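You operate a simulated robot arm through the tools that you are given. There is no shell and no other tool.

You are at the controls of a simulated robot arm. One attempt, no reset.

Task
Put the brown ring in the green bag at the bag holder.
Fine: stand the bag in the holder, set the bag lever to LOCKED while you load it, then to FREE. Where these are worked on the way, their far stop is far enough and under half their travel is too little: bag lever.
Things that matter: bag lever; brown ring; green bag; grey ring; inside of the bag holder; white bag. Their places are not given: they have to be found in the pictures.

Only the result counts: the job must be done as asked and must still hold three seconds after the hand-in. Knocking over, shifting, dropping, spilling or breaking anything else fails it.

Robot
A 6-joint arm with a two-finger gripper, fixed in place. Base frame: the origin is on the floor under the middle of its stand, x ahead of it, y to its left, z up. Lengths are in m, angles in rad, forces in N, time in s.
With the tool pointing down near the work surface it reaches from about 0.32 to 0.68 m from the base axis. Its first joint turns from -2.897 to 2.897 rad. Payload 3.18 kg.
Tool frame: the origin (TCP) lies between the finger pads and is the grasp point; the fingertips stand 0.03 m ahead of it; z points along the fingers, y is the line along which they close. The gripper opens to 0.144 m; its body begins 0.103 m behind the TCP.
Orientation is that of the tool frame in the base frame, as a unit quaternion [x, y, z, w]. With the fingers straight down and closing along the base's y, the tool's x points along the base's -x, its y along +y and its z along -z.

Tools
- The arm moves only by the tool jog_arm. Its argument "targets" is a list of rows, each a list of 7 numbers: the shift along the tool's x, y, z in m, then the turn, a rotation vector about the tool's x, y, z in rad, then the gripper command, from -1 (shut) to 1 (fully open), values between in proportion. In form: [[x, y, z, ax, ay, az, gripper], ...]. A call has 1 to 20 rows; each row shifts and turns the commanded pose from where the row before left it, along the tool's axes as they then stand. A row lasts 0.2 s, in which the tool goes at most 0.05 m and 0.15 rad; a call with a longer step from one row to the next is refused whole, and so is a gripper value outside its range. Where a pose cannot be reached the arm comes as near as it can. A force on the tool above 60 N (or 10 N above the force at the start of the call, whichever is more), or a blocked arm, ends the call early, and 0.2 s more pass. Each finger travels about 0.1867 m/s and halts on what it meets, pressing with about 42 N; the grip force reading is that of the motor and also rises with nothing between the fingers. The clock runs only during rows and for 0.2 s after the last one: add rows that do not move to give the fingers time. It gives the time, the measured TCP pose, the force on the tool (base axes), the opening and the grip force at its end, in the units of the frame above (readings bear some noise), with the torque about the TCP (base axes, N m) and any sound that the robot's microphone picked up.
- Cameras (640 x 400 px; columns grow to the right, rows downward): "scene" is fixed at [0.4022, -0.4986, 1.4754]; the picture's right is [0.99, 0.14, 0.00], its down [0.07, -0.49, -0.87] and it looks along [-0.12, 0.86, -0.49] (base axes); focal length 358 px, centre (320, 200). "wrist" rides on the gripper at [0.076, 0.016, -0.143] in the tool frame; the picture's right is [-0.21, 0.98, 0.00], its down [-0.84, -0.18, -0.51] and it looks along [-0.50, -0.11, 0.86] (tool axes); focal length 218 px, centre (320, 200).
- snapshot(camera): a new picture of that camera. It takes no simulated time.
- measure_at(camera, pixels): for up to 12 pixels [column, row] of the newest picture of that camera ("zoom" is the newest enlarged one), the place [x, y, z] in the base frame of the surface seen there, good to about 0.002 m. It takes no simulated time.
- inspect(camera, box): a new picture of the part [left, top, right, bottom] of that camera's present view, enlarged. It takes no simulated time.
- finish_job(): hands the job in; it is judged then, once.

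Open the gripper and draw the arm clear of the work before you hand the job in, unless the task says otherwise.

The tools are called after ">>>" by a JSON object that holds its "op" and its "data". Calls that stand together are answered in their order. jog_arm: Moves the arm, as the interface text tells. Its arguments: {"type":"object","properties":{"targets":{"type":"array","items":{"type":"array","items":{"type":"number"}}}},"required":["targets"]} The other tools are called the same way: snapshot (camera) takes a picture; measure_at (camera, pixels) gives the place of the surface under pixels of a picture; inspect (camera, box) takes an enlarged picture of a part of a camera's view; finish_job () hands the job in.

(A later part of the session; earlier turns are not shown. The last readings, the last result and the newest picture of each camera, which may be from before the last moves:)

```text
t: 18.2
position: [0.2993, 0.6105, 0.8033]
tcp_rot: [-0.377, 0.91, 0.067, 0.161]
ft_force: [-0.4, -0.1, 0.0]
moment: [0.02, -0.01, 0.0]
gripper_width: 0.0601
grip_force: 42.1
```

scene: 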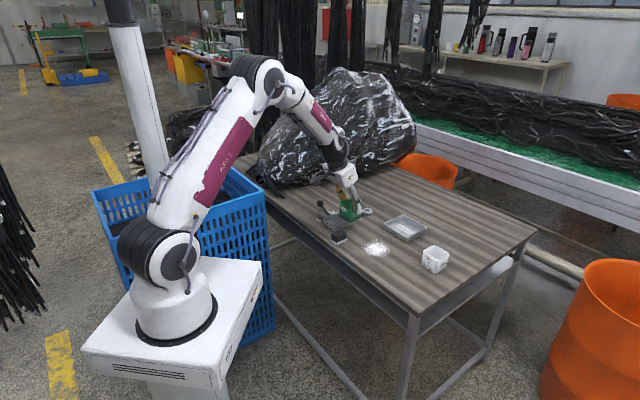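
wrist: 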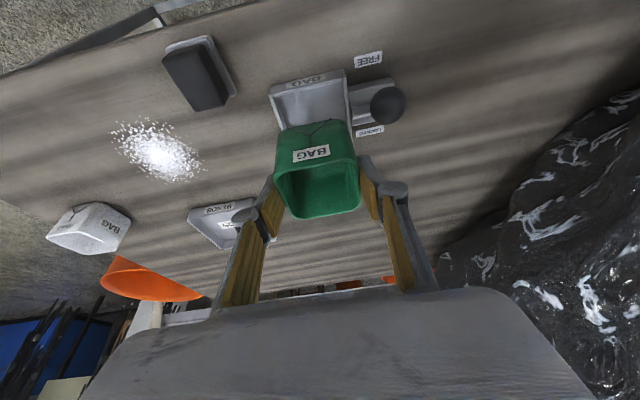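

Still no clear contact; another 1 mm down.

>>> {"op": "jog_arm", "data": {"targets": [[0.00035, 0, 0.00094, 0, 0, 0, -0.5], [0, 0, 0, 0, 0, 0, -0.5]]}}

>>> {"op": "inspect", "data": {"camera": "scene", "box": [312, 185, 372, 240]}}

>>> {"op": "inspect", "data": {"camera": "wrist", "box": [255, 80, 455, 260]}}

```text
t: 18.8
position: [0.3009, 0.6115, 0.8032]
tcp_rot: [-0.378, 0.909, 0.067, 0.161]
ft_force: [0.1, -0.2, 0.1]
moment: [-0.01, -0.03, 0.04]
gripper_width: 0.0604
grip_force: 41.7
```

```text
7.27 times, centred on (342, 212) of scene
```

zoom: 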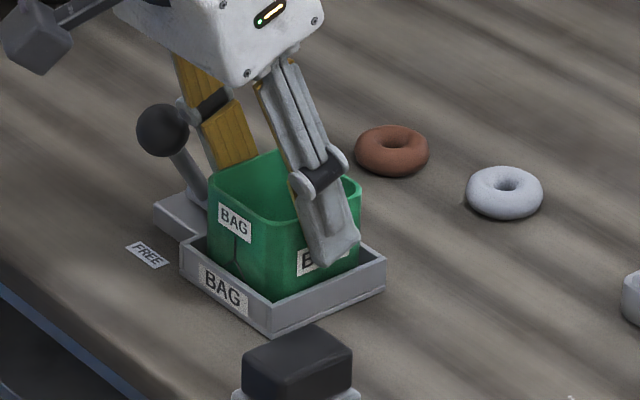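

```text
2.22 times, centred on (355, 170) of wrist
```

zoom: 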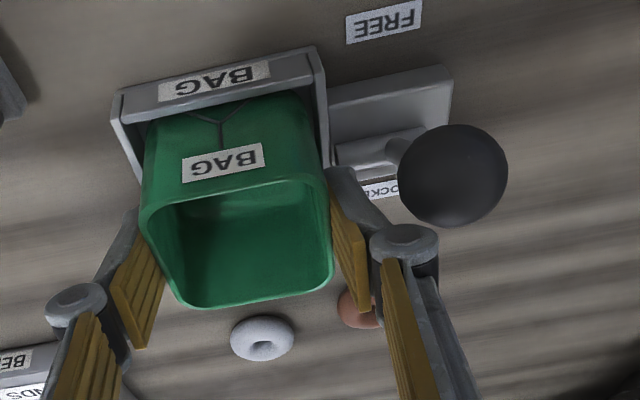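

I measure the bag's rim height and holder rim to see how much further it has to go.

>>> {"op": "measure_at", "data": {"camera": "zoom", "pixels": [[180, 200], [230, 188], [290, 178], [330, 230], [330, 260], [250, 303], [150, 240], [165, 280], [120, 120], [220, 90], [320, 110], [312, 65]]}}

>>> {"op": "jog_arm", "data": {"targets": [[0.00035, 0, 0.00094, 0, 0, 0, -0.5], [0, 0, 0, 0, 0, 0, -0.5]]}}

```text
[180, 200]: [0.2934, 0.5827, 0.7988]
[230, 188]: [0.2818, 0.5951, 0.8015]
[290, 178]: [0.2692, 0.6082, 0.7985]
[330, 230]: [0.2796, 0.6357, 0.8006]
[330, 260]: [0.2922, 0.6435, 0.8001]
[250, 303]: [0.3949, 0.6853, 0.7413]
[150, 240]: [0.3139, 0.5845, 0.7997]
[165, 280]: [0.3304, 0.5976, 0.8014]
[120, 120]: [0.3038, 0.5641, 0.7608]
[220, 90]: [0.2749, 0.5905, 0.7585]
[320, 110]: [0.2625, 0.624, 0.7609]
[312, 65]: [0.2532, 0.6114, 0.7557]
```

```text
t: 19.4
position: [0.3003, 0.6112, 0.8028]
tcp_rot: [-0.377, 0.91, 0.067, 0.162]
ft_force: [-1.3, -2.4, 7.2]
moment: [-0.14, 0.08, 0.01]
gripper_width: 0.0601
grip_force: 42.2
```

Contact shows: 7 N upward, so the bag is seated. I open just about 3 mm per side (to 0.067) to stay clear of the lever knob and check.

>>> {"op": "jog_arm", "data": {"targets": [[0, 0, 0, 0, 0, 0, -0.12], [0, 0, 0, 0, 0, 0, -0.07], [0, 0, 0, 0, 0, 0, -0.07]]}}

>>> {"op": "inspect", "data": {"camera": "wrist", "box": [255, 80, 455, 260]}}

>>> {"op": "inspect", "data": {"camera": "scene", "box": [312, 185, 372, 240]}}

```text
t: 20.2
position: [0.301, 0.6125, 0.8027]
tcp_rot: [-0.377, 0.91, 0.066, 0.161]
ft_force: [0.2, 0.4, 0.5]
moment: [-0.03, -0.03, 0.0]
gripper_width: 0.0672
grip_force: 0.0
```

```text
2.22 times, centred on (355, 170) of wrist
```

zoom: 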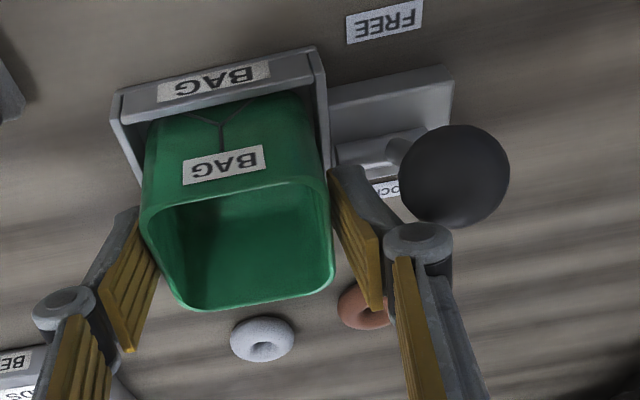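

```text
7.27 times, centred on (342, 212) of scene
```

zoom: 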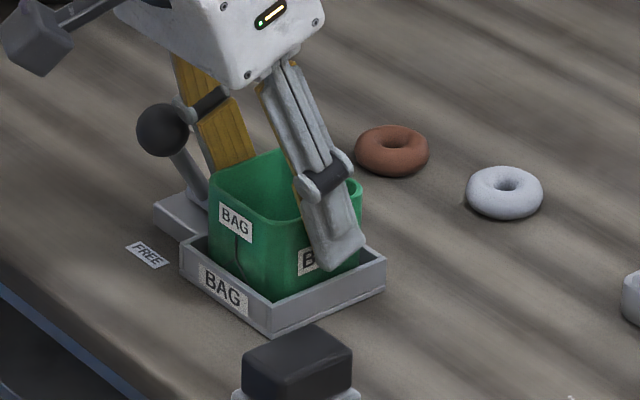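

The bag stands free in the holder and the fingers are clear. I lift straight up by 0.08.

>>> {"op": "jog_arm", "data": {"targets": [[-0.0035, 0, -0.0094, 0, 0, 0, -0.07], [-0.0069, 0, -0.0188, 0, 0, 0, -0.07], [-0.0069, 0, -0.0188, 0, 0, 0, -0.07], [-0.0069, 0, -0.0188, 0, 0, 0, -0.07], [-0.0035, 0, -0.0094, 0, 0, 0, -0.07], [0, 0, 0, 0, 0, 0, -0.07]]}}

>>> {"op": "snapshot", "data": {"camera": "wrist"}}

>>> {"op": "inspect", "data": {"camera": "scene", "box": [312, 165, 392, 240]}}

```text
t: 21.6
position: [0.2983, 0.6123, 0.8843]
tcp_rot: [-0.377, 0.91, 0.067, 0.161]
ft_force: [0.9, 0.0, 0.1]
moment: [-0.03, 0.01, 0.0]
gripper_width: 0.0673
grip_force: 0.0
```

```text
taken
```

wrist: 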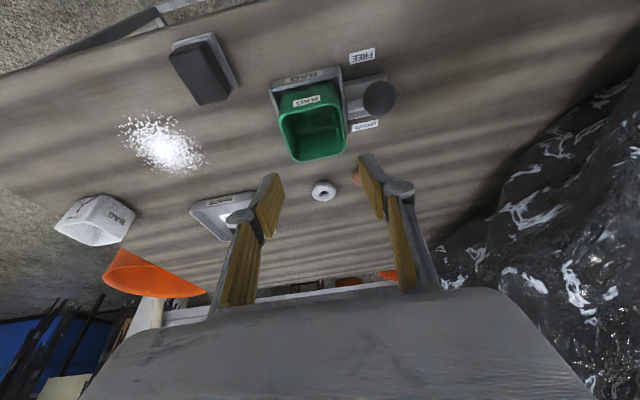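

```text
5.33 times, centred on (352, 202) of scene
```

zoom: 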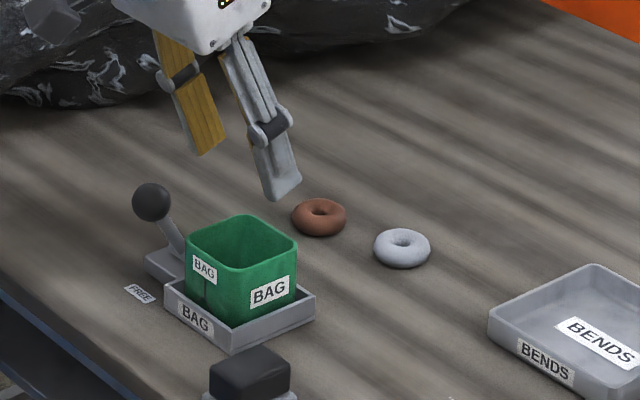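

The bag stands upright in the holder and the lever still leans to FREE. I zoom the wrist view at (370,95) to measure the knob, stick and bag precisely.

>>> {"op": "inspect", "data": {"camera": "wrist", "box": [265, 40, 425, 170]}}

```text
3.08 times, centred on (345, 105) of wrist
```

zoom: 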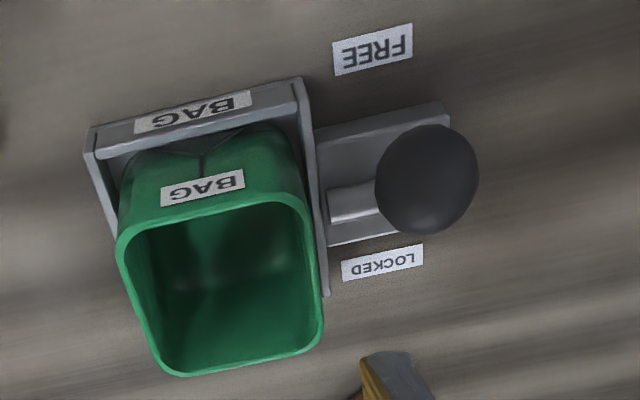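

>>> {"op": "measure_at", "data": {"camera": "zoom", "pixels": [[428, 178], [385, 180], [470, 175], [425, 130], [430, 228], [400, 150], [455, 210], [400, 210], [335, 207], [443, 110], [372, 50], [382, 262]]}}

>>> {"op": "measure_at", "data": {"camera": "zoom", "pixels": [[160, 222], [220, 208], [280, 202], [312, 240], [320, 290], [310, 345], [240, 368], [190, 373], [148, 330], [130, 280], [220, 300], [230, 260]]}}

```text
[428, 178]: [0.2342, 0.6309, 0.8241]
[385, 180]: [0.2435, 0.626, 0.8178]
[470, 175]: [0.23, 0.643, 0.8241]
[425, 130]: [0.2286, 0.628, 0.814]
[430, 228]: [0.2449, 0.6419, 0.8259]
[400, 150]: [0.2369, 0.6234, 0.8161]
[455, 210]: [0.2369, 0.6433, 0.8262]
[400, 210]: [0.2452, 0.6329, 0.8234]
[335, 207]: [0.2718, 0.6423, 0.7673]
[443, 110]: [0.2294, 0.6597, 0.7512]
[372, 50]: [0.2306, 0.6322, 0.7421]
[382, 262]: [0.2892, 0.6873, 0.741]
```

```text
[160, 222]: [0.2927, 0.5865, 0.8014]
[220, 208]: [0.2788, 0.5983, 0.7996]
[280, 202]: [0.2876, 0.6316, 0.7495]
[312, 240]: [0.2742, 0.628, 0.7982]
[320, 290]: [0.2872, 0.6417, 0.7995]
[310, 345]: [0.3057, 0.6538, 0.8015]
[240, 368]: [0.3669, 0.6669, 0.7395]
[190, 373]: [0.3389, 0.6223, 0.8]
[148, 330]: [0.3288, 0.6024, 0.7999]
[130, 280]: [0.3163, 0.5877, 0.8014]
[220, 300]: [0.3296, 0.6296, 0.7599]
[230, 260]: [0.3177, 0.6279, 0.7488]
```

Knob centre fits at about (0.2365, 0.6365, 0.814). I tilt the tool further to 40°, narrow the opening to 0.036, and back off to a pre-approach SW-above the knob.

>>> {"op": "jog_arm", "data": {"targets": [[0, 0, 0, 0, -0.1167, 0, -0.3], [0, 0, 0, 0, -0.1167, 0, -0.5], [0, 0, 0, 0, -0.1167, 0, -0.5], [0.022, 0.0207, -0.0211, 0, 0, 0, -0.5], [0.022, 0.0207, -0.0211, 0, 0, 0, -0.5], [0.022, 0.0207, -0.0211, 0, 0, 0, -0.5], [0, 0, 0, 0, 0, 0, -0.5], [0, 0, 0, 0, 0, 0, -0.5]]}}

>>> {"op": "snapshot", "data": {"camera": "wrist"}}

>>> {"op": "snapshot", "data": {"camera": "scene"}}

```text
t: 23.4
position: [0.1907, 0.5922, 0.8872]
tcp_rot: [-0.358, 0.868, 0.131, 0.318]
ft_force: [-0.2, 0.6, -0.3]
moment: [0.02, 0.02, -0.02]
gripper_width: 0.0361
grip_force: 0.1
```

```text
taken
```

wrist: 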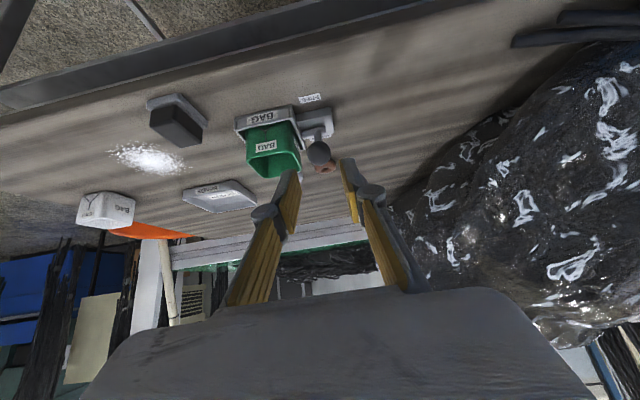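

```text
taken
```

scene: 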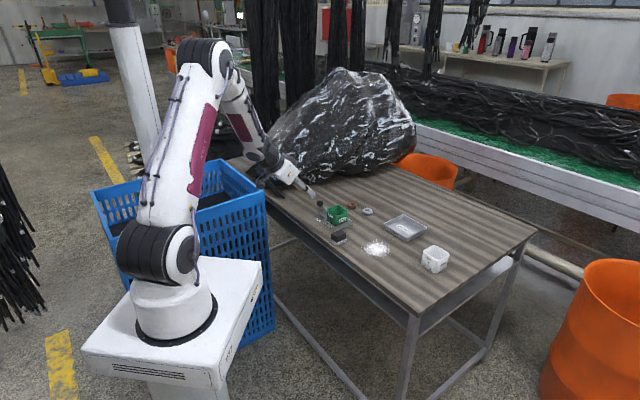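

The tool is aligned behind the knob (wrist (319,152) between fingertips (298,172) and (345,165)). I advance 0.055 along the tool axis and check.

>>> {"op": "jog_arm", "data": {"targets": [[0, 0, 0.02, 0, 0, 0, -0.5], [0, 0, 0.02, 0, 0, 0, -0.5], [0, 0, 0.015, 0, 0, 0, -0.5], [0, 0, 0, 0, 0, 0, -0.5]]}}

>>> {"op": "inspect", "data": {"camera": "wrist", "box": [230, 70, 410, 220]}}

>>> {"op": "inspect", "data": {"camera": "scene", "box": [280, 165, 370, 240]}}

```text
t: 24.4
position: [0.2181, 0.6159, 0.8459]
tcp_rot: [-0.359, 0.867, 0.132, 0.318]
ft_force: [-0.8, -0.8, -0.5]
moment: [-0.02, -0.02, 0.0]
gripper_width: 0.0359
grip_force: 0.1
```

```text
2.67 times, centred on (320, 145) of wrist
```

zoom: 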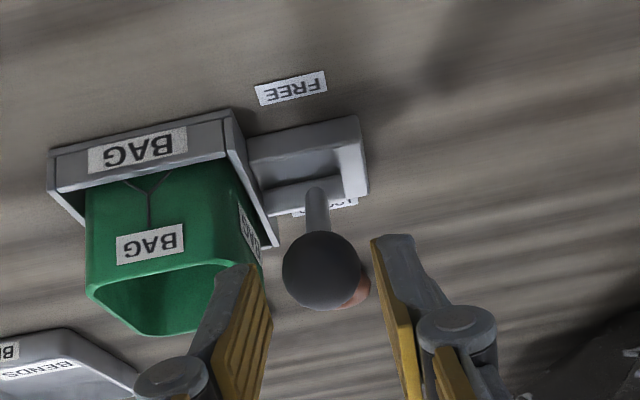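

```text
5.33 times, centred on (325, 202) of scene
```

zoom: 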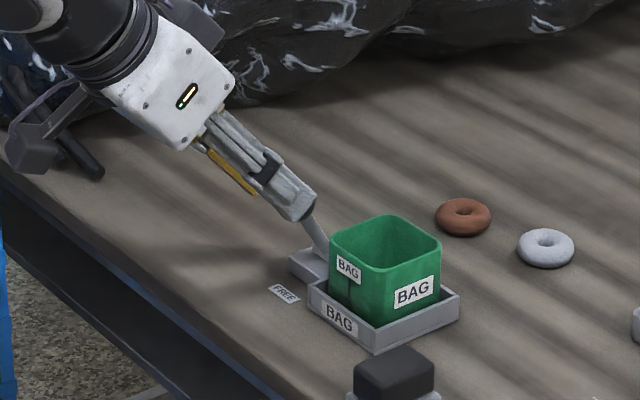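

The knob sits centred between the pads, about 12 mm beyond the tips. I advance another 0.019 so the pads straddle it, then check closeness to the bag rim.

>>> {"op": "jog_arm", "data": {"targets": [[0, 0, 0.01, 0, 0, 0, -0.5], [0, 0, 0.009, 0, 0, 0, -0.5], [0, 0, 0, 0, 0, 0, -0.5]]}}

>>> {"op": "inspect", "data": {"camera": "wrist", "box": [230, 70, 410, 220]}}

>>> {"op": "inspect", "data": {"camera": "scene", "box": [290, 175, 360, 235]}}

```text
t: 25.2
position: [0.225, 0.6259, 0.83]
tcp_rot: [-0.359, 0.868, 0.131, 0.317]
ft_force: [1.2, 0.7, -1.3]
moment: [-0.02, -0.01, 0.03]
gripper_width: 0.0358
grip_force: 0.0
```

```text
2.67 times, centred on (320, 145) of wrist
```

zoom: 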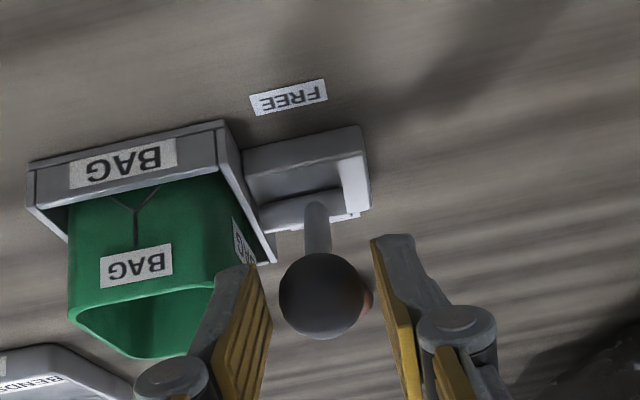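

```text
6.67 times, centred on (325, 205) of scene
```

zoom: 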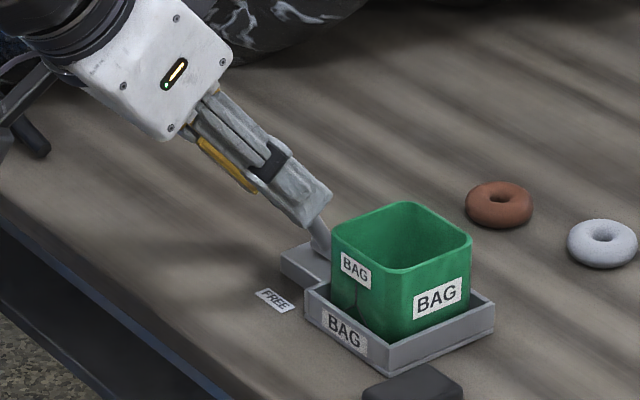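

The knob lies between the pads with the SE finger clear of the bag. I close the gripper on the knob.

>>> {"op": "jog_arm", "data": {"targets": [[0, 0, 0, 0, 0, 0, -0.6], [0, 0, 0, 0, 0, 0, -0.75], [0, 0, 0, 0, 0, 0, -0.85], [0, 0, 0, 0, 0, 0, -0.85]]}}

>>> {"op": "inspect", "data": {"camera": "wrist", "box": [230, 70, 410, 220]}}

```text
t: 26.2
position: [0.224, 0.6254, 0.8307]
tcp_rot: [-0.359, 0.868, 0.131, 0.318]
ft_force: [1.3, -0.3, -1.0]
moment: [0.02, -0.06, -0.03]
gripper_width: 0.0272
grip_force: 45.2
```

```text
2.67 times, centred on (320, 145) of wrist
```

zoom: 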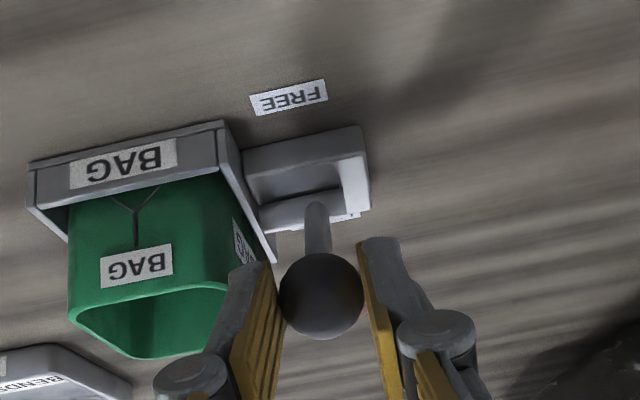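

The knob is gripped (0.0272, 45 N). I swing it along its arc toward LOCKED, the first half, and read the force.

>>> {"op": "jog_arm", "data": {"targets": [[-0.0055, 0, 0.0016, 0, 0, 0, -0.85], [-0.0056, 0, 0.0016, 0, 0, 0, -0.85], [-0.0052, 0, 0.0025, 0, 0, 0, -0.85], [-0.0052, 0, 0.0026, 0, 0, 0, -0.85], [0, 0, 0, 0, 0, 0, -0.85]]}}

>>> {"op": "inspect", "data": {"camera": "wrist", "box": [230, 70, 410, 220]}}

```text
t: 27.4
position: [0.2404, 0.6397, 0.8391]
tcp_rot: [-0.359, 0.868, 0.13, 0.317]
ft_force: [-7.9, -14.8, -7.1]
moment: [-1.05, 0.97, -0.06]
gripper_width: 0.0267
grip_force: 44.7
```

```text
2.67 times, centred on (320, 145) of wrist
```

zoom: 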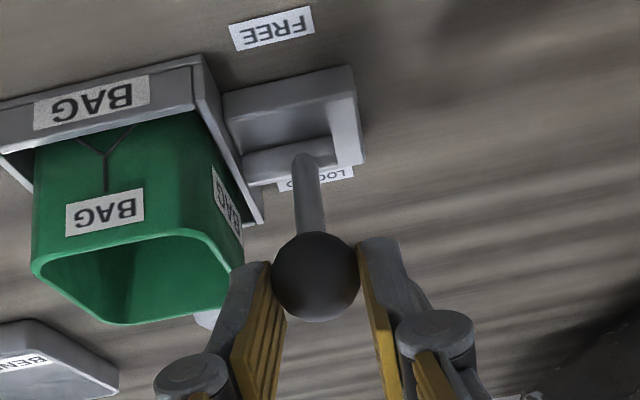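

The lever resists with ~17 N and the knob slid slightly toward the tips. I measure knob and stick positions to refine the arc.

>>> {"op": "measure_at", "data": {"camera": "zoom", "pixels": [[315, 277], [280, 280], [350, 275], [315, 240], [315, 315], [310, 210], [305, 170], [330, 140], [272, 28], [330, 172], [160, 270], [345, 110]]}}

>>> {"op": "inspect", "data": {"camera": "scene", "box": [290, 175, 360, 235]}}

```text
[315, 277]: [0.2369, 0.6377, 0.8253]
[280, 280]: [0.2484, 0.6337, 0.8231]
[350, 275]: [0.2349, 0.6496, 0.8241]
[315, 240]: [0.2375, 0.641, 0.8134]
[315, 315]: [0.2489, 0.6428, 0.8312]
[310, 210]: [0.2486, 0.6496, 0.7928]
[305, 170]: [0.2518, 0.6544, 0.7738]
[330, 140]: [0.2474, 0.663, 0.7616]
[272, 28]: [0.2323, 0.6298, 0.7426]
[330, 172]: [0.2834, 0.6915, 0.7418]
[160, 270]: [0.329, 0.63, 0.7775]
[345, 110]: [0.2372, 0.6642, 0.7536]
```

```text
6.67 times, centred on (325, 205) of scene
```

zoom: 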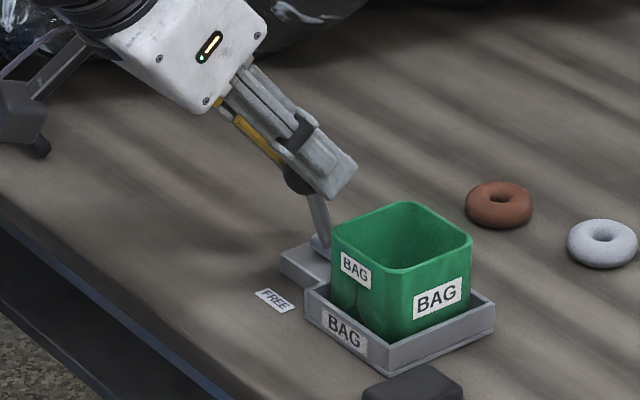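

The pads are slipping on the knob, so pushing it with the closed fingers' face will be better than gripping. I open to 0.036 and look at where the lever rests.

>>> {"op": "jog_arm", "data": {"targets": [[0, 0, 0, 0, 0, 0, -0.6], [0, 0, 0, 0, 0, 0, -0.5], [0, 0, 0, 0, 0, 0, -0.5]]}}

>>> {"op": "inspect", "data": {"camera": "wrist", "box": [230, 70, 410, 220]}}

>>> {"op": "measure_at", "data": {"camera": "zoom", "pixels": [[315, 277], [285, 280], [345, 275], [315, 245], [315, 310], [310, 210]]}}

```text
t: 28.2
position: [0.2406, 0.6408, 0.84]
tcp_rot: [-0.36, 0.867, 0.132, 0.317]
ft_force: [1.0, 0.2, 0.3]
moment: [0.01, 0.0, 0.02]
gripper_width: 0.036
grip_force: 0.1
```

```text
2.67 times, centred on (320, 145) of wrist
```

zoom: 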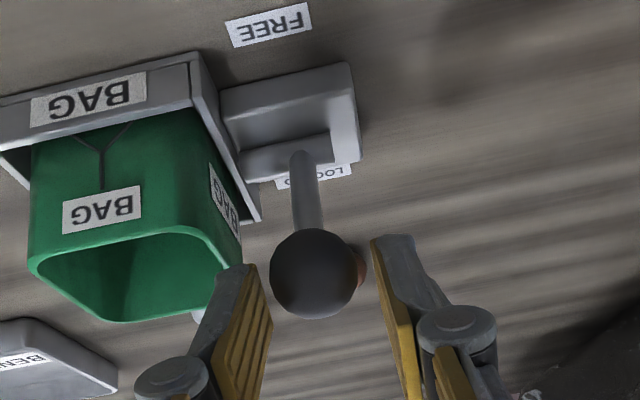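

```text
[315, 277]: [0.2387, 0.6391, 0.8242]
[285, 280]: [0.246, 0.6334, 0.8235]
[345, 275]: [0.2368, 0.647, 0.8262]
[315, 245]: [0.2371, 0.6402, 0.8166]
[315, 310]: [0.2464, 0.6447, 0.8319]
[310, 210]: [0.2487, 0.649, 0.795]
```

The lever stays where it was left (about 15° moved). I retract along the tool axis, return the tilt to 20° and close the gripper to use the fingers as a pusher.

>>> {"op": "jog_arm", "data": {"targets": [[0, 0, -0.02, 0, 0, 0, -0.5], [0, 0, -0.03, 0, 0, 0, -0.5], [0, 0, -0.03, 0, 0, 0, -0.5], [0, 0, 0, 0, 0.1167, 0, -0.8], [0, 0, 0, 0, 0.1167, 0, -1], [0, 0, 0, 0, 0.1167, 0, -1], [0, 0, 0, 0, 0, 0, -1], [0, 0, 0, 0, 0, 0, -1]]}}

>>> {"op": "inspect", "data": {"camera": "wrist", "box": [220, 40, 420, 230]}}

>>> {"op": "inspect", "data": {"camera": "scene", "box": [290, 165, 370, 235]}}

```text
t: 30.0
position: [0.2044, 0.6021, 0.9012]
tcp_rot: [-0.376, 0.91, 0.067, 0.161]
ft_force: [-0.3, -0.1, -0.5]
moment: [-0.02, -0.01, 0.03]
gripper_width: 0.0
grip_force: 31.4
```

```text
2.11 times, centred on (320, 135) of wrist
```

zoom: 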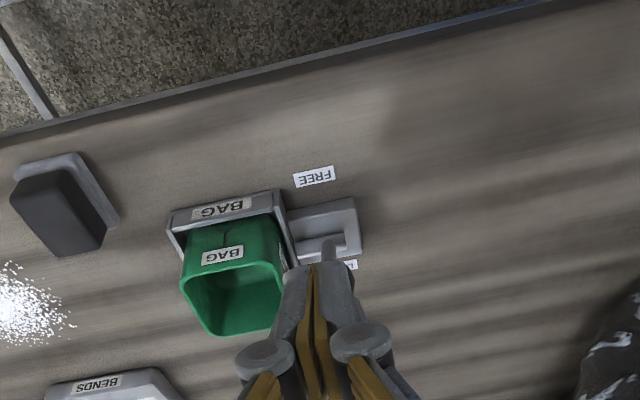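

```text
5.71 times, centred on (330, 200) of scene
```

zoom: 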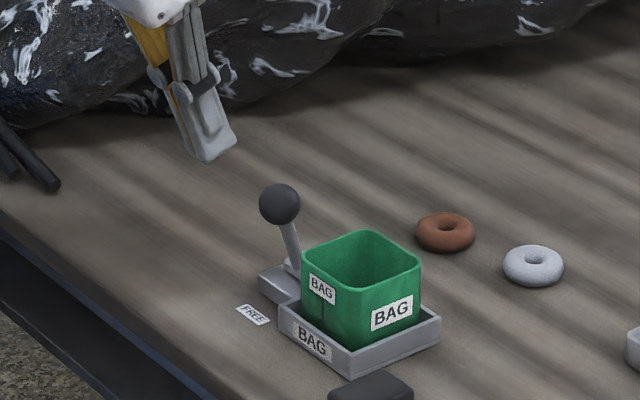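

The fingers are closed at (u,v,z)≈(0.570,0.281,0.901). I lower them to the SW side of the knob, about 1 cm short of contact.

>>> {"op": "jog_arm", "data": {"targets": [[0.0036, 0.001, 0.0263, 0, 0, 0, -1], [0.0036, 0, 0.0263, 0, 0, 0, -1], [0.0036, 0, 0.0263, 0, 0, 0, -1], [0, 0, 0, 0, 0, 0, -1]]}}

>>> {"op": "inspect", "data": {"camera": "scene", "box": [290, 175, 360, 235]}}

>>> {"op": "inspect", "data": {"camera": "wrist", "box": [220, 40, 420, 230]}}

```text
t: 31.0
position: [0.2157, 0.6146, 0.8246]
tcp_rot: [-0.378, 0.909, 0.067, 0.161]
ft_force: [0.3, 0.1, 0.4]
moment: [0.02, -0.04, -0.04]
gripper_width: 0.0
grip_force: 31.1
```

```text
6.67 times, centred on (325, 205) of scene
```

zoom: 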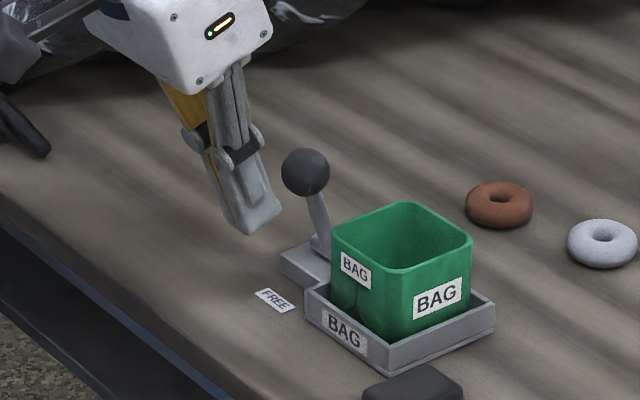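

```text
2.11 times, centred on (320, 135) of wrist
```

zoom: 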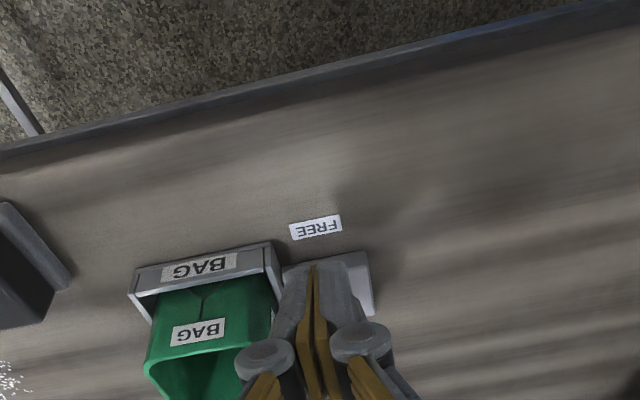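

The fingers stand just SW of the knob (scene zoom (268,190) vs knob (306,172)). I push NE in small steps, the first 0.034 m.

>>> {"op": "jog_arm", "data": {"targets": [[-0.0053, 0, 0.0019, 0, 0, 0, -1], [-0.0053, 0, 0.0019, 0, 0, 0, -1], [-0.0053, 0, 0.0019, 0, 0, 0, -1], [-0.0053, 0, 0.0019, 0, 0, 0, -1], [-0.0053, 0, 0.0019, 0, 0, 0, -1], [-0.0053, 0, 0.0019, 0, 0, 0, -1], [0, 0, 0, 0, 0, 0, -1]]}}

>>> {"op": "inspect", "data": {"camera": "scene", "box": [290, 175, 360, 235]}}

```text
t: 32.6
position: [0.2392, 0.639, 0.8229]
tcp_rot: [-0.377, 0.909, 0.066, 0.162]
ft_force: [0.3, 0.2, -1.1]
moment: [-0.01, 0.02, 0.0]
gripper_width: 0.0004
grip_force: 30.8
```

```text
6.67 times, centred on (325, 205) of scene
```

zoom: 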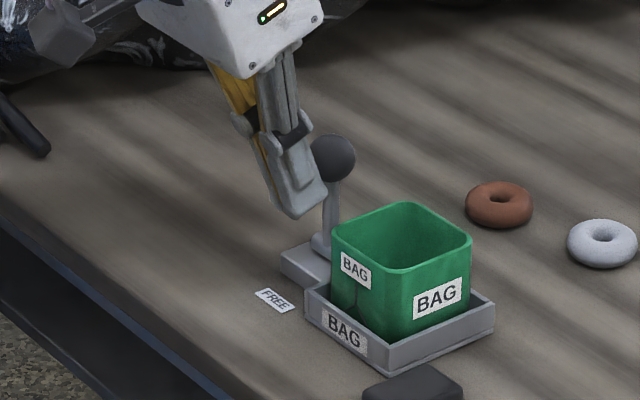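

The lever is now about upright with no residual force. I keep pushing NE another 0.028.

>>> {"op": "jog_arm", "data": {"targets": [[-0.0053, 0, 0.0019, 0, 0, 0, -1], [-0.0053, 0, 0.0019, 0, 0, 0, -1], [-0.0053, 0, 0.0021, 0, 0, 0, -1], [-0.0051, 0, 0.0025, 0, 0, 0, -1], [-0.0051, 0, 0.0025, 0, 0, 0, -1], [0, 0, 0, 0, 0, 0, -1]]}}

>>> {"op": "inspect", "data": {"camera": "scene", "box": [290, 175, 360, 235]}}

```text
t: 34.0
position: [0.2579, 0.6588, 0.8212]
tcp_rot: [-0.376, 0.91, 0.065, 0.162]
ft_force: [-6.8, -8.0, 7.4]
moment: [-0.08, -0.02, -0.01]
gripper_width: 0.0001
grip_force: 30.4
```

```text
6.67 times, centred on (325, 205) of scene
```

zoom: 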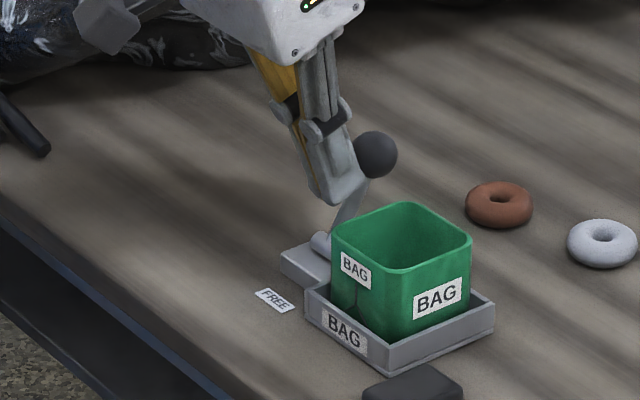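

The lever leans to LOCKED now and a 13 N reaction appears. I push in 3 mm steps to find the far stop.

>>> {"op": "jog_arm", "data": {"targets": [[-0.0027, 0, 0.0014, 0, 0, 0, -1], [-0.0027, 0, 0.0014, 0, 0, 0, -1], [0, 0, 0, 0, 0, 0, -1]]}}

>>> {"op": "inspect", "data": {"camera": "scene", "box": [290, 175, 360, 235]}}

```text
t: 34.6
position: [0.2587, 0.6591, 0.8211]
tcp_rot: [-0.375, 0.911, 0.062, 0.158]
ft_force: [-14.6, -21.3, 21.7]
moment: [-0.13, 0.07, -0.15]
gripper_width: 0.0056
grip_force: 30.5
stopped in row 2: the force on the tool passed its limit at 65 N (the readings are from after the stop); the commanded pose is now the measured one
```

```text
6.67 times, centred on (325, 205) of scene
```

zoom: 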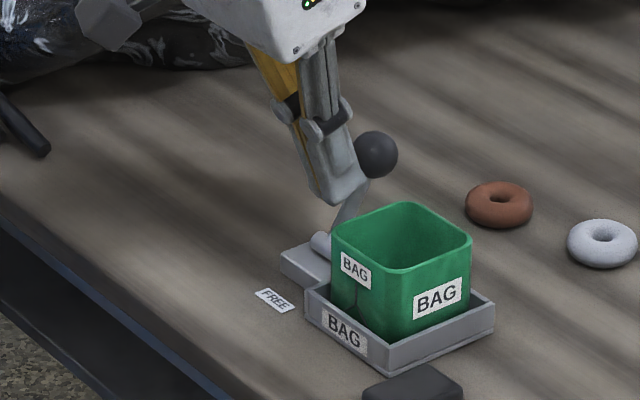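

The far stop is reached (65 N). I back off SW, then raise the tool and inspect the lever.

>>> {"op": "jog_arm", "data": {"targets": [[0.0056, 0, -0.002, 0, 0, 0, -1], [0.0113, 0, -0.0041, 0, 0, 0, -1], [0.0113, 0, -0.0041, 0, 0, 0, -1], [-0.005, 0, -0.0235, 0, 0, 0, -1], [-0.0085, 0, -0.0235, 0, 0, 0, -1], [-0.0085, 0, -0.0235, 0, 0, 0, -1], [0, 0, 0, 0, 0, 0, -1], [0, 0, 0, 0, 0, 0, -1]]}}

>>> {"op": "inspect", "data": {"camera": "scene", "box": [290, 165, 370, 235]}}

>>> {"op": "snapshot", "data": {"camera": "wrist"}}

```text
t: 36.4
position: [0.2369, 0.6365, 0.8933]
tcp_rot: [-0.376, 0.911, 0.064, 0.158]
ft_force: [-0.2, 0.1, -0.4]
moment: [0.0, -0.04, -0.02]
gripper_width: 0.0
grip_force: 30.8
```

```text
5.71 times, centred on (330, 200) of scene
```

zoom: 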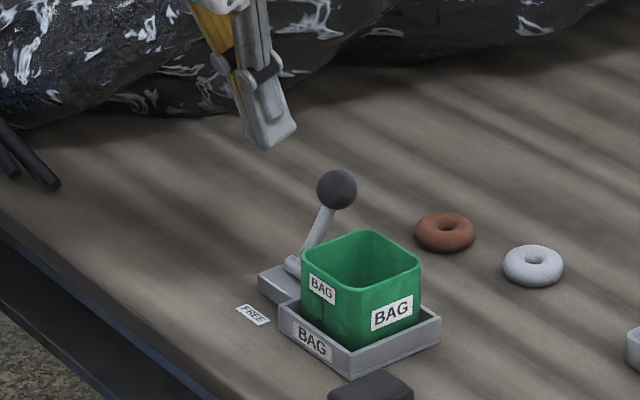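

```text
taken
```

wrist: 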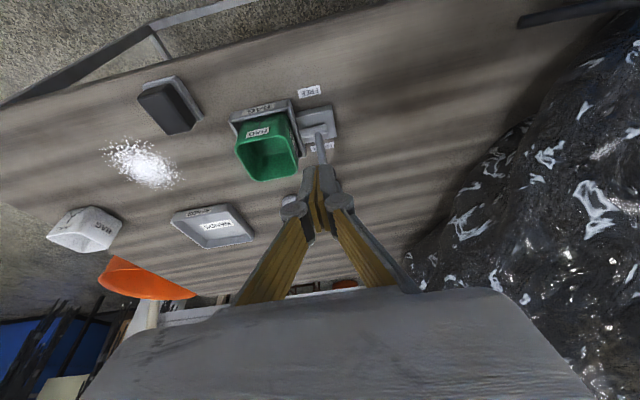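

The lever rests at LOCKED. I measure the knob and the brown ring (scene zoom (445,232)) precisely.

>>> {"op": "measure_at", "data": {"camera": "zoom", "pixels": [[336, 190], [445, 229], [417, 232], [473, 232], [445, 214], [445, 250], [430, 240], [460, 240], [435, 218], [458, 218], [445, 222], [445, 236]]}}

>>> {"op": "inspect", "data": {"camera": "scene", "box": [340, 192, 380, 222]}}

```text
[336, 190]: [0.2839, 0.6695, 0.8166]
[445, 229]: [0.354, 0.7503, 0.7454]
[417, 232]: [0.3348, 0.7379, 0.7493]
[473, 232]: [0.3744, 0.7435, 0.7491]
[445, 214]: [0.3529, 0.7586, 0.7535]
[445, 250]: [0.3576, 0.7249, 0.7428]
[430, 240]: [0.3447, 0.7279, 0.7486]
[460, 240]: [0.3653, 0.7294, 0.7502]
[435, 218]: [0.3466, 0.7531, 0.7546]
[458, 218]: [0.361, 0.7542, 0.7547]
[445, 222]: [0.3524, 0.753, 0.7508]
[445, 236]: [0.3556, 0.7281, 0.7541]
```

```text
13.33 times, centred on (360, 207) of scene
```

zoom: 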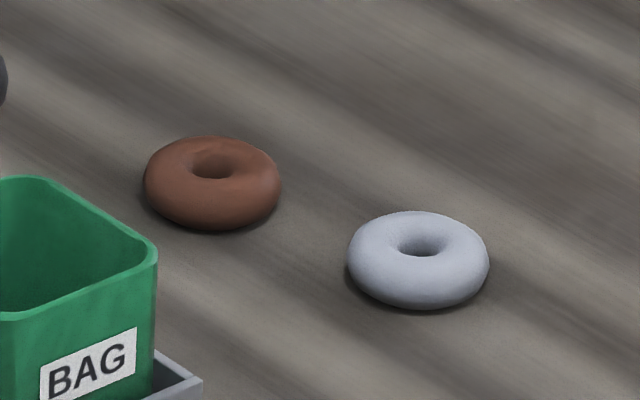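

The lever holds at LOCKED (knob centre near (0.282,0.681,0.812)); the brown ring is centred near (0.3545,0.741), radius 0.02. I tilt to 40° again, set the opening to 0.054, and move above the ring, passing over the knob.

>>> {"op": "jog_arm", "data": {"targets": [[0, 0, 0, 0, -0.118, 0, -1], [0, 0, 0, 0, -0.118, 0, -0.5], [0, 0, 0, 0, -0.118, 0, -0.25], [-0.0155, -0.0017, 0.0269, 0, 0, 0, -0.25], [-0.0155, -0.0017, 0.0269, 0, 0, 0, -0.25], [-0.0155, -0.0017, 0.0269, 0, 0, 0, -0.25], [-0.0155, -0.0017, 0.0269, 0, 0, 0, -0.25], [-0.0155, -0.0017, 0.0269, 0, 0, 0, -0.25], [0, 0, 0, 0, 0, 0, -0.25], [0, 0, 0, 0, 0, 0, -0.25]]}}

>>> {"op": "snapshot", "data": {"camera": "wrist"}}

>>> {"op": "inspect", "data": {"camera": "scene", "box": [300, 145, 400, 235]}}

```text
t: 38.6
position: [0.3451, 0.7345, 0.8419]
tcp_rot: [-0.36, 0.868, 0.13, 0.316]
ft_force: [-0.3, -0.3, -0.3]
moment: [0.0, -0.01, -0.01]
gripper_width: 0.0542
grip_force: 0.0
```

```text
taken
```

wrist: 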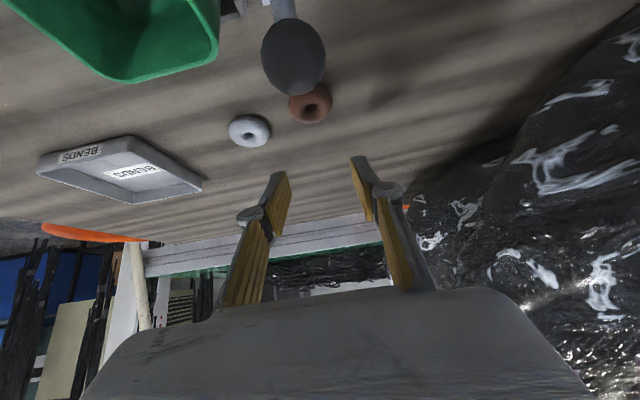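

```text
4.44 times, centred on (350, 190) of scene
```

zoom: 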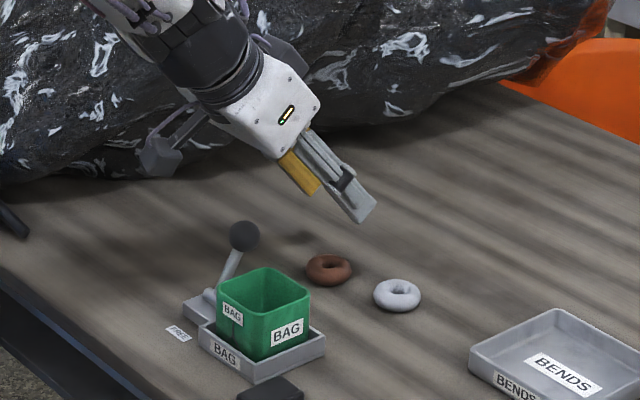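

The pose above the ring is reachable. I zoom the wrist view at (310,103) to measure the brown ring and the grey ring, plus the knob.

>>> {"op": "inspect", "data": {"camera": "wrist", "box": [220, 70, 380, 170]}}

>>> {"op": "measure_at", "data": {"camera": "zoom", "pixels": [[360, 132], [400, 132], [440, 125], [372, 180], [400, 205], [425, 185], [350, 180], [445, 150], [372, 115], [290, 100], [160, 240], [115, 240]]}}

```text
4.00 times, centred on (300, 120) of wrist
```

zoom: 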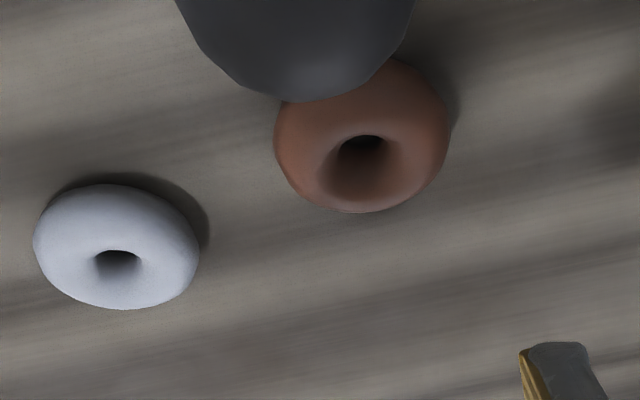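

```text
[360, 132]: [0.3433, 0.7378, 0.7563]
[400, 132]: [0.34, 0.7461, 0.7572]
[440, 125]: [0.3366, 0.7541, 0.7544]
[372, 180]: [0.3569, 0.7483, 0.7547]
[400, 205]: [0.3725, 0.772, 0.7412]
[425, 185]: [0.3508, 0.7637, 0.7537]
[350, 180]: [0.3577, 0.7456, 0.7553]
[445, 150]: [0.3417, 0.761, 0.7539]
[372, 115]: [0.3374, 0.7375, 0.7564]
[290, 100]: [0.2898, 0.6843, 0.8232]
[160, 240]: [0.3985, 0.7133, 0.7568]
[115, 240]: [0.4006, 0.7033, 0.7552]
```

>>> {"op": "measure_at", "data": {"camera": "zoom", "pixels": [[278, 140], [280, 165], [295, 190], [320, 205], [365, 209], [405, 198], [435, 168], [446, 135], [445, 105], [430, 80], [400, 64], [362, 150]]}}

>>> {"op": "measure_at", "data": {"camera": "zoom", "pixels": [[38, 240], [50, 280], [90, 302], [140, 305], [185, 285], [195, 250], [180, 210], [130, 188], [80, 190], [50, 210], [117, 262], [320, 60]]}}

```text
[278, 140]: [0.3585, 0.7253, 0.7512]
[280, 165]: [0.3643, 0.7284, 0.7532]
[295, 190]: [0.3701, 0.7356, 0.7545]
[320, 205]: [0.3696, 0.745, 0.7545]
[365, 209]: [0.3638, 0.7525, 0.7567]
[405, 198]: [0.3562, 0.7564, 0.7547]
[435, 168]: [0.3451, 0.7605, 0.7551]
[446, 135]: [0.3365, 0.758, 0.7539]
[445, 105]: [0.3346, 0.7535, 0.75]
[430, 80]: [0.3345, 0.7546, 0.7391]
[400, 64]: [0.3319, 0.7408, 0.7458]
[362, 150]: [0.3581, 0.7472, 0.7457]
```

```text
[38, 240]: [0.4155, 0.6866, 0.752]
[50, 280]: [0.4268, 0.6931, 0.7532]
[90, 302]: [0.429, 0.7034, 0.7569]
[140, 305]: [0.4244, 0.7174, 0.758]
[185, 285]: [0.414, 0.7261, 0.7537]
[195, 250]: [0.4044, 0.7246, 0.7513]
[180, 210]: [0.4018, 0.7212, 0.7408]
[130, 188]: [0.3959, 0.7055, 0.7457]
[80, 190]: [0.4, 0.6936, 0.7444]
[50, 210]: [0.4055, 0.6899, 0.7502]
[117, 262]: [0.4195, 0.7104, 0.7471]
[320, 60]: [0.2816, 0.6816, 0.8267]
```

The wrist view puts the ring centre at (u,v)=(0.7725,0.2778). I zoom on the fingertips at (320,200) to see the finger mid-plane in the same camera frame.

>>> {"op": "inspect", "data": {"camera": "wrist", "box": [230, 140, 420, 260]}}

>>> {"op": "measure_at", "data": {"camera": "zoom", "pixels": [[158, 130], [185, 125], [190, 150], [180, 220], [405, 60], [430, 60], [440, 100], [450, 150], [420, 80], [170, 180], [150, 120], [450, 60]]}}

```text
3.33 times, centred on (325, 200) of wrist
```

zoom: 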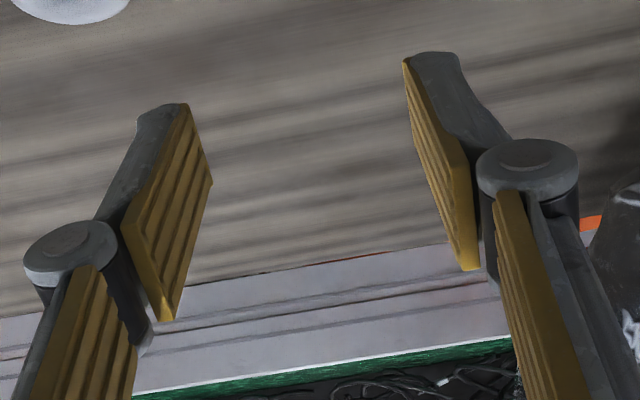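

```text
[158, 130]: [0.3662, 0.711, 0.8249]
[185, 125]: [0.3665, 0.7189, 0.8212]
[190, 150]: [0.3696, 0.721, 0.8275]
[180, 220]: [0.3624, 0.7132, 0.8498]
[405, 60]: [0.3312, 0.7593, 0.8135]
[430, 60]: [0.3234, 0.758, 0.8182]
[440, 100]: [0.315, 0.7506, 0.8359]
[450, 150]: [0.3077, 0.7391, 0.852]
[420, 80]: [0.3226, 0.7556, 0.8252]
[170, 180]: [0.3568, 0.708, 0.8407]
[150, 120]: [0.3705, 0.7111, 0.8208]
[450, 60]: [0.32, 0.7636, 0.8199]
```

Finger mid-plane is v≈0.2755, ring v≈0.2778, so I shift +2.3 mm along y and descend 0.045 to just above the ring, then look.

>>> {"op": "jog_arm", "data": {"targets": [[0.0096, 0.0023, 0.0115, 0, 0, 0, -0.25], [0.0096, 0, 0.0115, 0, 0, 0, -0.25], [0.0097, 0, 0.0115, 0, 0, 0, -0.25], [0, 0, 0, 0, 0, 0, -0.25], [0, 0, 0, 0, 0, 0, -0.25]]}}

>>> {"op": "snapshot", "data": {"camera": "wrist"}}

>>> {"op": "inspect", "data": {"camera": "scene", "box": [310, 165, 390, 235]}}

```text
t: 39.8
position: [0.3418, 0.7358, 0.7962]
tcp_rot: [-0.359, 0.869, 0.129, 0.316]
ft_force: [0.1, 0.0, -0.3]
moment: [-0.01, -0.02, 0.0]
gripper_width: 0.0542
grip_force: 0.1
```

```text
taken
```

wrist: 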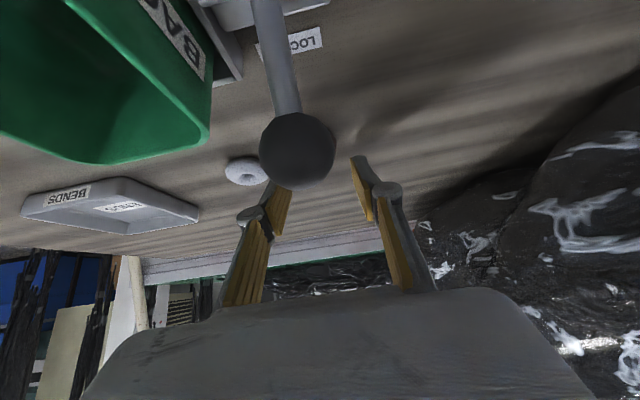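

```text
5.71 times, centred on (350, 200) of scene
```

zoom: 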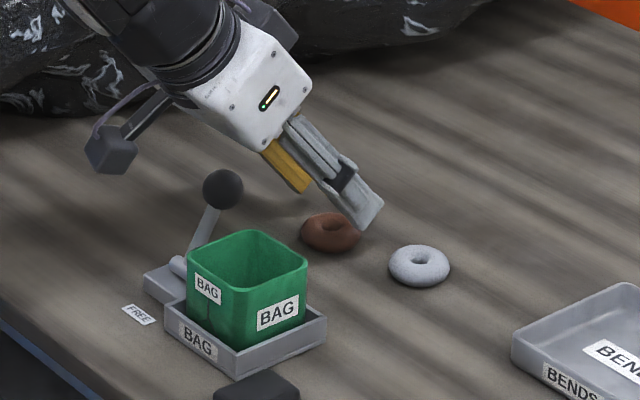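

The knob lies just below the gripper body in view. I measure the gripper body's lower edge and the knob in this scene zoom to judge clearance for the last 22 mm.

>>> {"op": "measure_at", "data": {"camera": "zoom", "pixels": [[260, 148], [225, 125], [195, 100], [185, 90], [222, 188], [222, 172], [300, 110], [285, 178], [305, 188], [365, 220], [110, 150], [312, 228]]}}

>>> {"op": "inspect", "data": {"camera": "scene", "box": [325, 175, 375, 215]}}

```text
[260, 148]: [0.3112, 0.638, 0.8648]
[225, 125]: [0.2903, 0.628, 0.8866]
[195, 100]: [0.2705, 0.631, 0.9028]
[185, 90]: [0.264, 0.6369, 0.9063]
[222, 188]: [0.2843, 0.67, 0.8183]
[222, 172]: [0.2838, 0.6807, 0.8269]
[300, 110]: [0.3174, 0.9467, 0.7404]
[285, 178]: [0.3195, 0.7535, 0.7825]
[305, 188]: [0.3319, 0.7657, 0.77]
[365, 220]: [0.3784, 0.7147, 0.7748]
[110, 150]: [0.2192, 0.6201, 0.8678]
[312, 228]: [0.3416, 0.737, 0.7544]
```

```text
10.00 times, centred on (350, 195) of scene
```

zoom: 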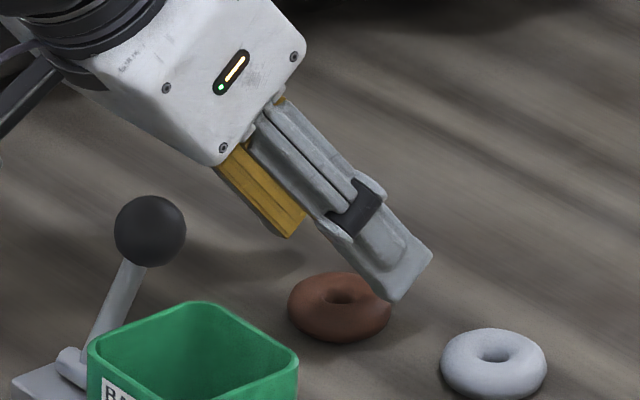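

The body's corner will clear the knob by about 1 cm and the SE finger clears the grey ring by ~9 mm. I descend the last 22 mm in small steps.

>>> {"op": "jog_arm", "data": {"targets": [[0.0047, 0, 0.0056, 0, 0, 0, -0.25], [0.0047, 0, 0.0056, 0, 0, 0, -0.25], [0.0047, 0, 0.0056, 0, 0, 0, -0.25], [0, 0, 0, 0, 0, 0, -0.25]]}}

>>> {"op": "inspect", "data": {"camera": "scene", "box": [325, 180, 375, 220]}}

>>> {"op": "snapshot", "data": {"camera": "wrist"}}

```text
t: 40.8
position: [0.3438, 0.735, 0.7716]
tcp_rot: [-0.358, 0.869, 0.128, 0.316]
ft_force: [0.2, 0.5, 1.0]
moment: [0.0, -0.01, 0.02]
gripper_width: 0.0541
grip_force: 0.1
```

```text
10.00 times, centred on (350, 200) of scene
```

zoom: 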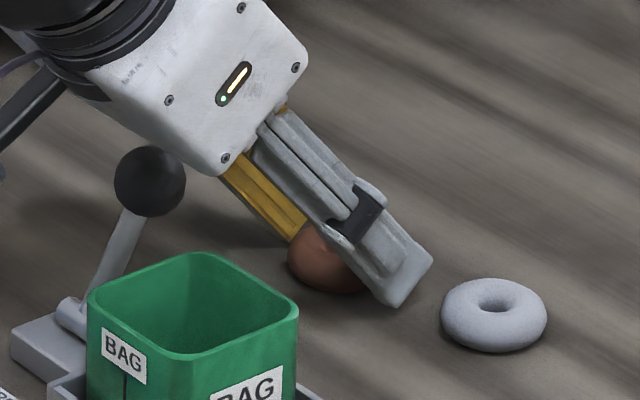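

```text
taken
```

wrist: 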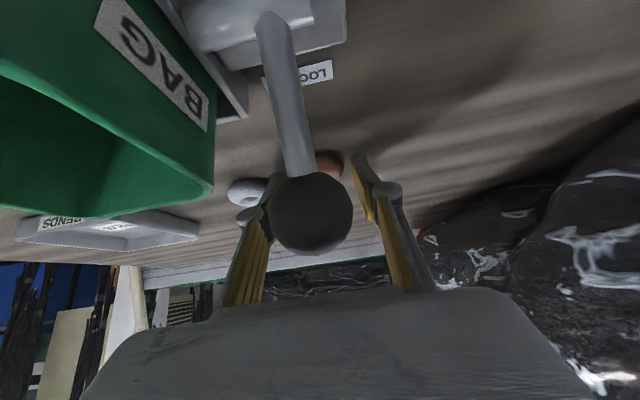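

The fingers straddle the ring with no contact force. I close on the ring.

>>> {"op": "jog_arm", "data": {"targets": [[0, 0, 0, 0, 0, 0, -0.35], [0, 0, 0, 0, 0, 0, -0.45], [0, 0, 0, 0, 0, 0, -0.6], [0, 0, 0, 0, 0, 0, -0.6], [0, 0, 0, 0, 0, 0, -0.6]]}}

>>> {"op": "inspect", "data": {"camera": "scene", "box": [325, 180, 375, 220]}}

```text
t: 42.0
position: [0.3427, 0.7343, 0.7725]
tcp_rot: [-0.359, 0.869, 0.128, 0.316]
ft_force: [-0.1, 0.1, -0.2]
moment: [0.0, -0.05, -0.02]
gripper_width: 0.0374
grip_force: 42.0
```

```text
10.00 times, centred on (350, 200) of scene
```

zoom: 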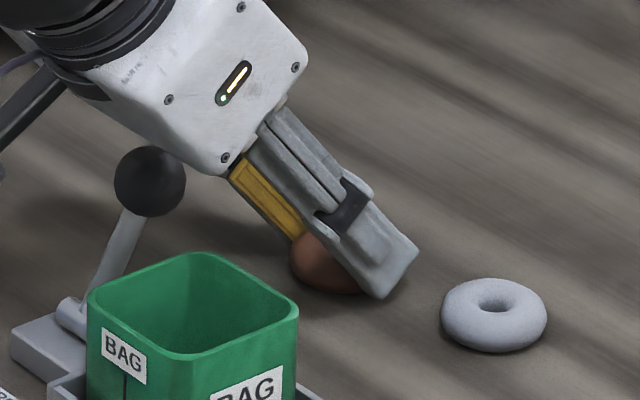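

The grip reads 0.0374 m at 42 N. I lift 1 cm slowly and check whether the ring comes along.

>>> {"op": "jog_arm", "data": {"targets": [[-0.0032, 0, -0.0038, 0, 0, 0, -0.6], [-0.0032, 0, -0.0038, 0, 0, 0, -0.6], [0, 0, 0, 0, 0, 0, -0.6]]}}

>>> {"op": "inspect", "data": {"camera": "scene", "box": [325, 180, 375, 220]}}

```text
t: 42.8
position: [0.3424, 0.7348, 0.7841]
tcp_rot: [-0.359, 0.869, 0.129, 0.317]
ft_force: [-0.1, -0.5, -1.0]
moment: [0.0, 0.01, 0.01]
gripper_width: 0.0373
grip_force: 42.3
```

```text
10.00 times, centred on (350, 200) of scene
```

zoom: 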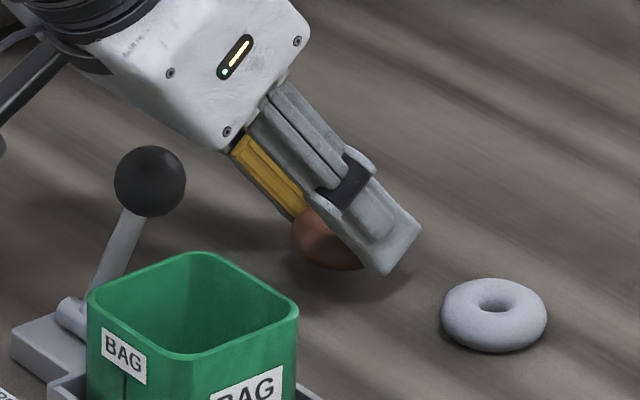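

The ring hangs in the grip off the table. I lift it straight up to about z 0.842, then up and back to clear the knob.

>>> {"op": "jog_arm", "data": {"targets": [[-0.0093, 0, -0.0111, 0, 0, 0, -0.6], [-0.0093, 0, -0.0111, 0, 0, 0, -0.6], [-0.0093, 0, -0.0111, 0, 0, 0, -0.6], [-0.0093, 0, -0.0111, 0, 0, 0, -0.6], [0.002, 0, -0.0233, 0, 0, 0, -0.6], [0.002, 0, -0.0233, 0, 0, 0, -0.6], [0, 0, 0, 0, 0, 0, -0.6], [0, 0, 0, 0, 0, 0, -0.6]]}}

>>> {"op": "inspect", "data": {"camera": "scene", "box": [310, 155, 390, 225]}}

>>> {"op": "snapshot", "data": {"camera": "wrist"}}

```text
t: 44.6
position: [0.3169, 0.7102, 0.8741]
tcp_rot: [-0.359, 0.869, 0.129, 0.316]
ft_force: [0.9, 0.5, -0.6]
moment: [0.0, 0.01, 0.03]
gripper_width: 0.0375
grip_force: 42.0
```

```text
5.71 times, centred on (350, 190) of scene
```

zoom: 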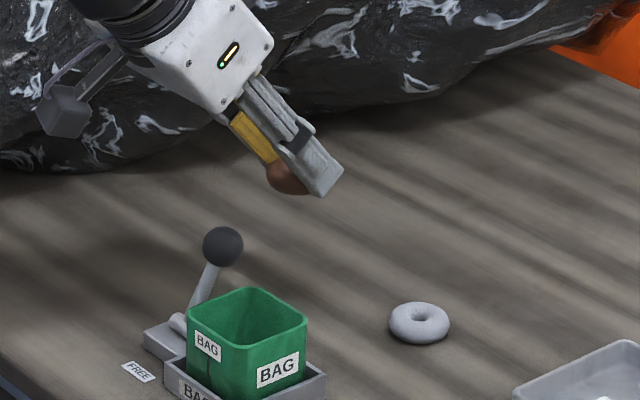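

```text
taken
```

wrist: 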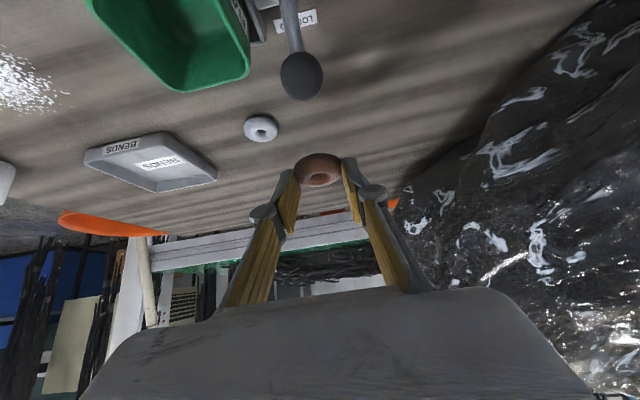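

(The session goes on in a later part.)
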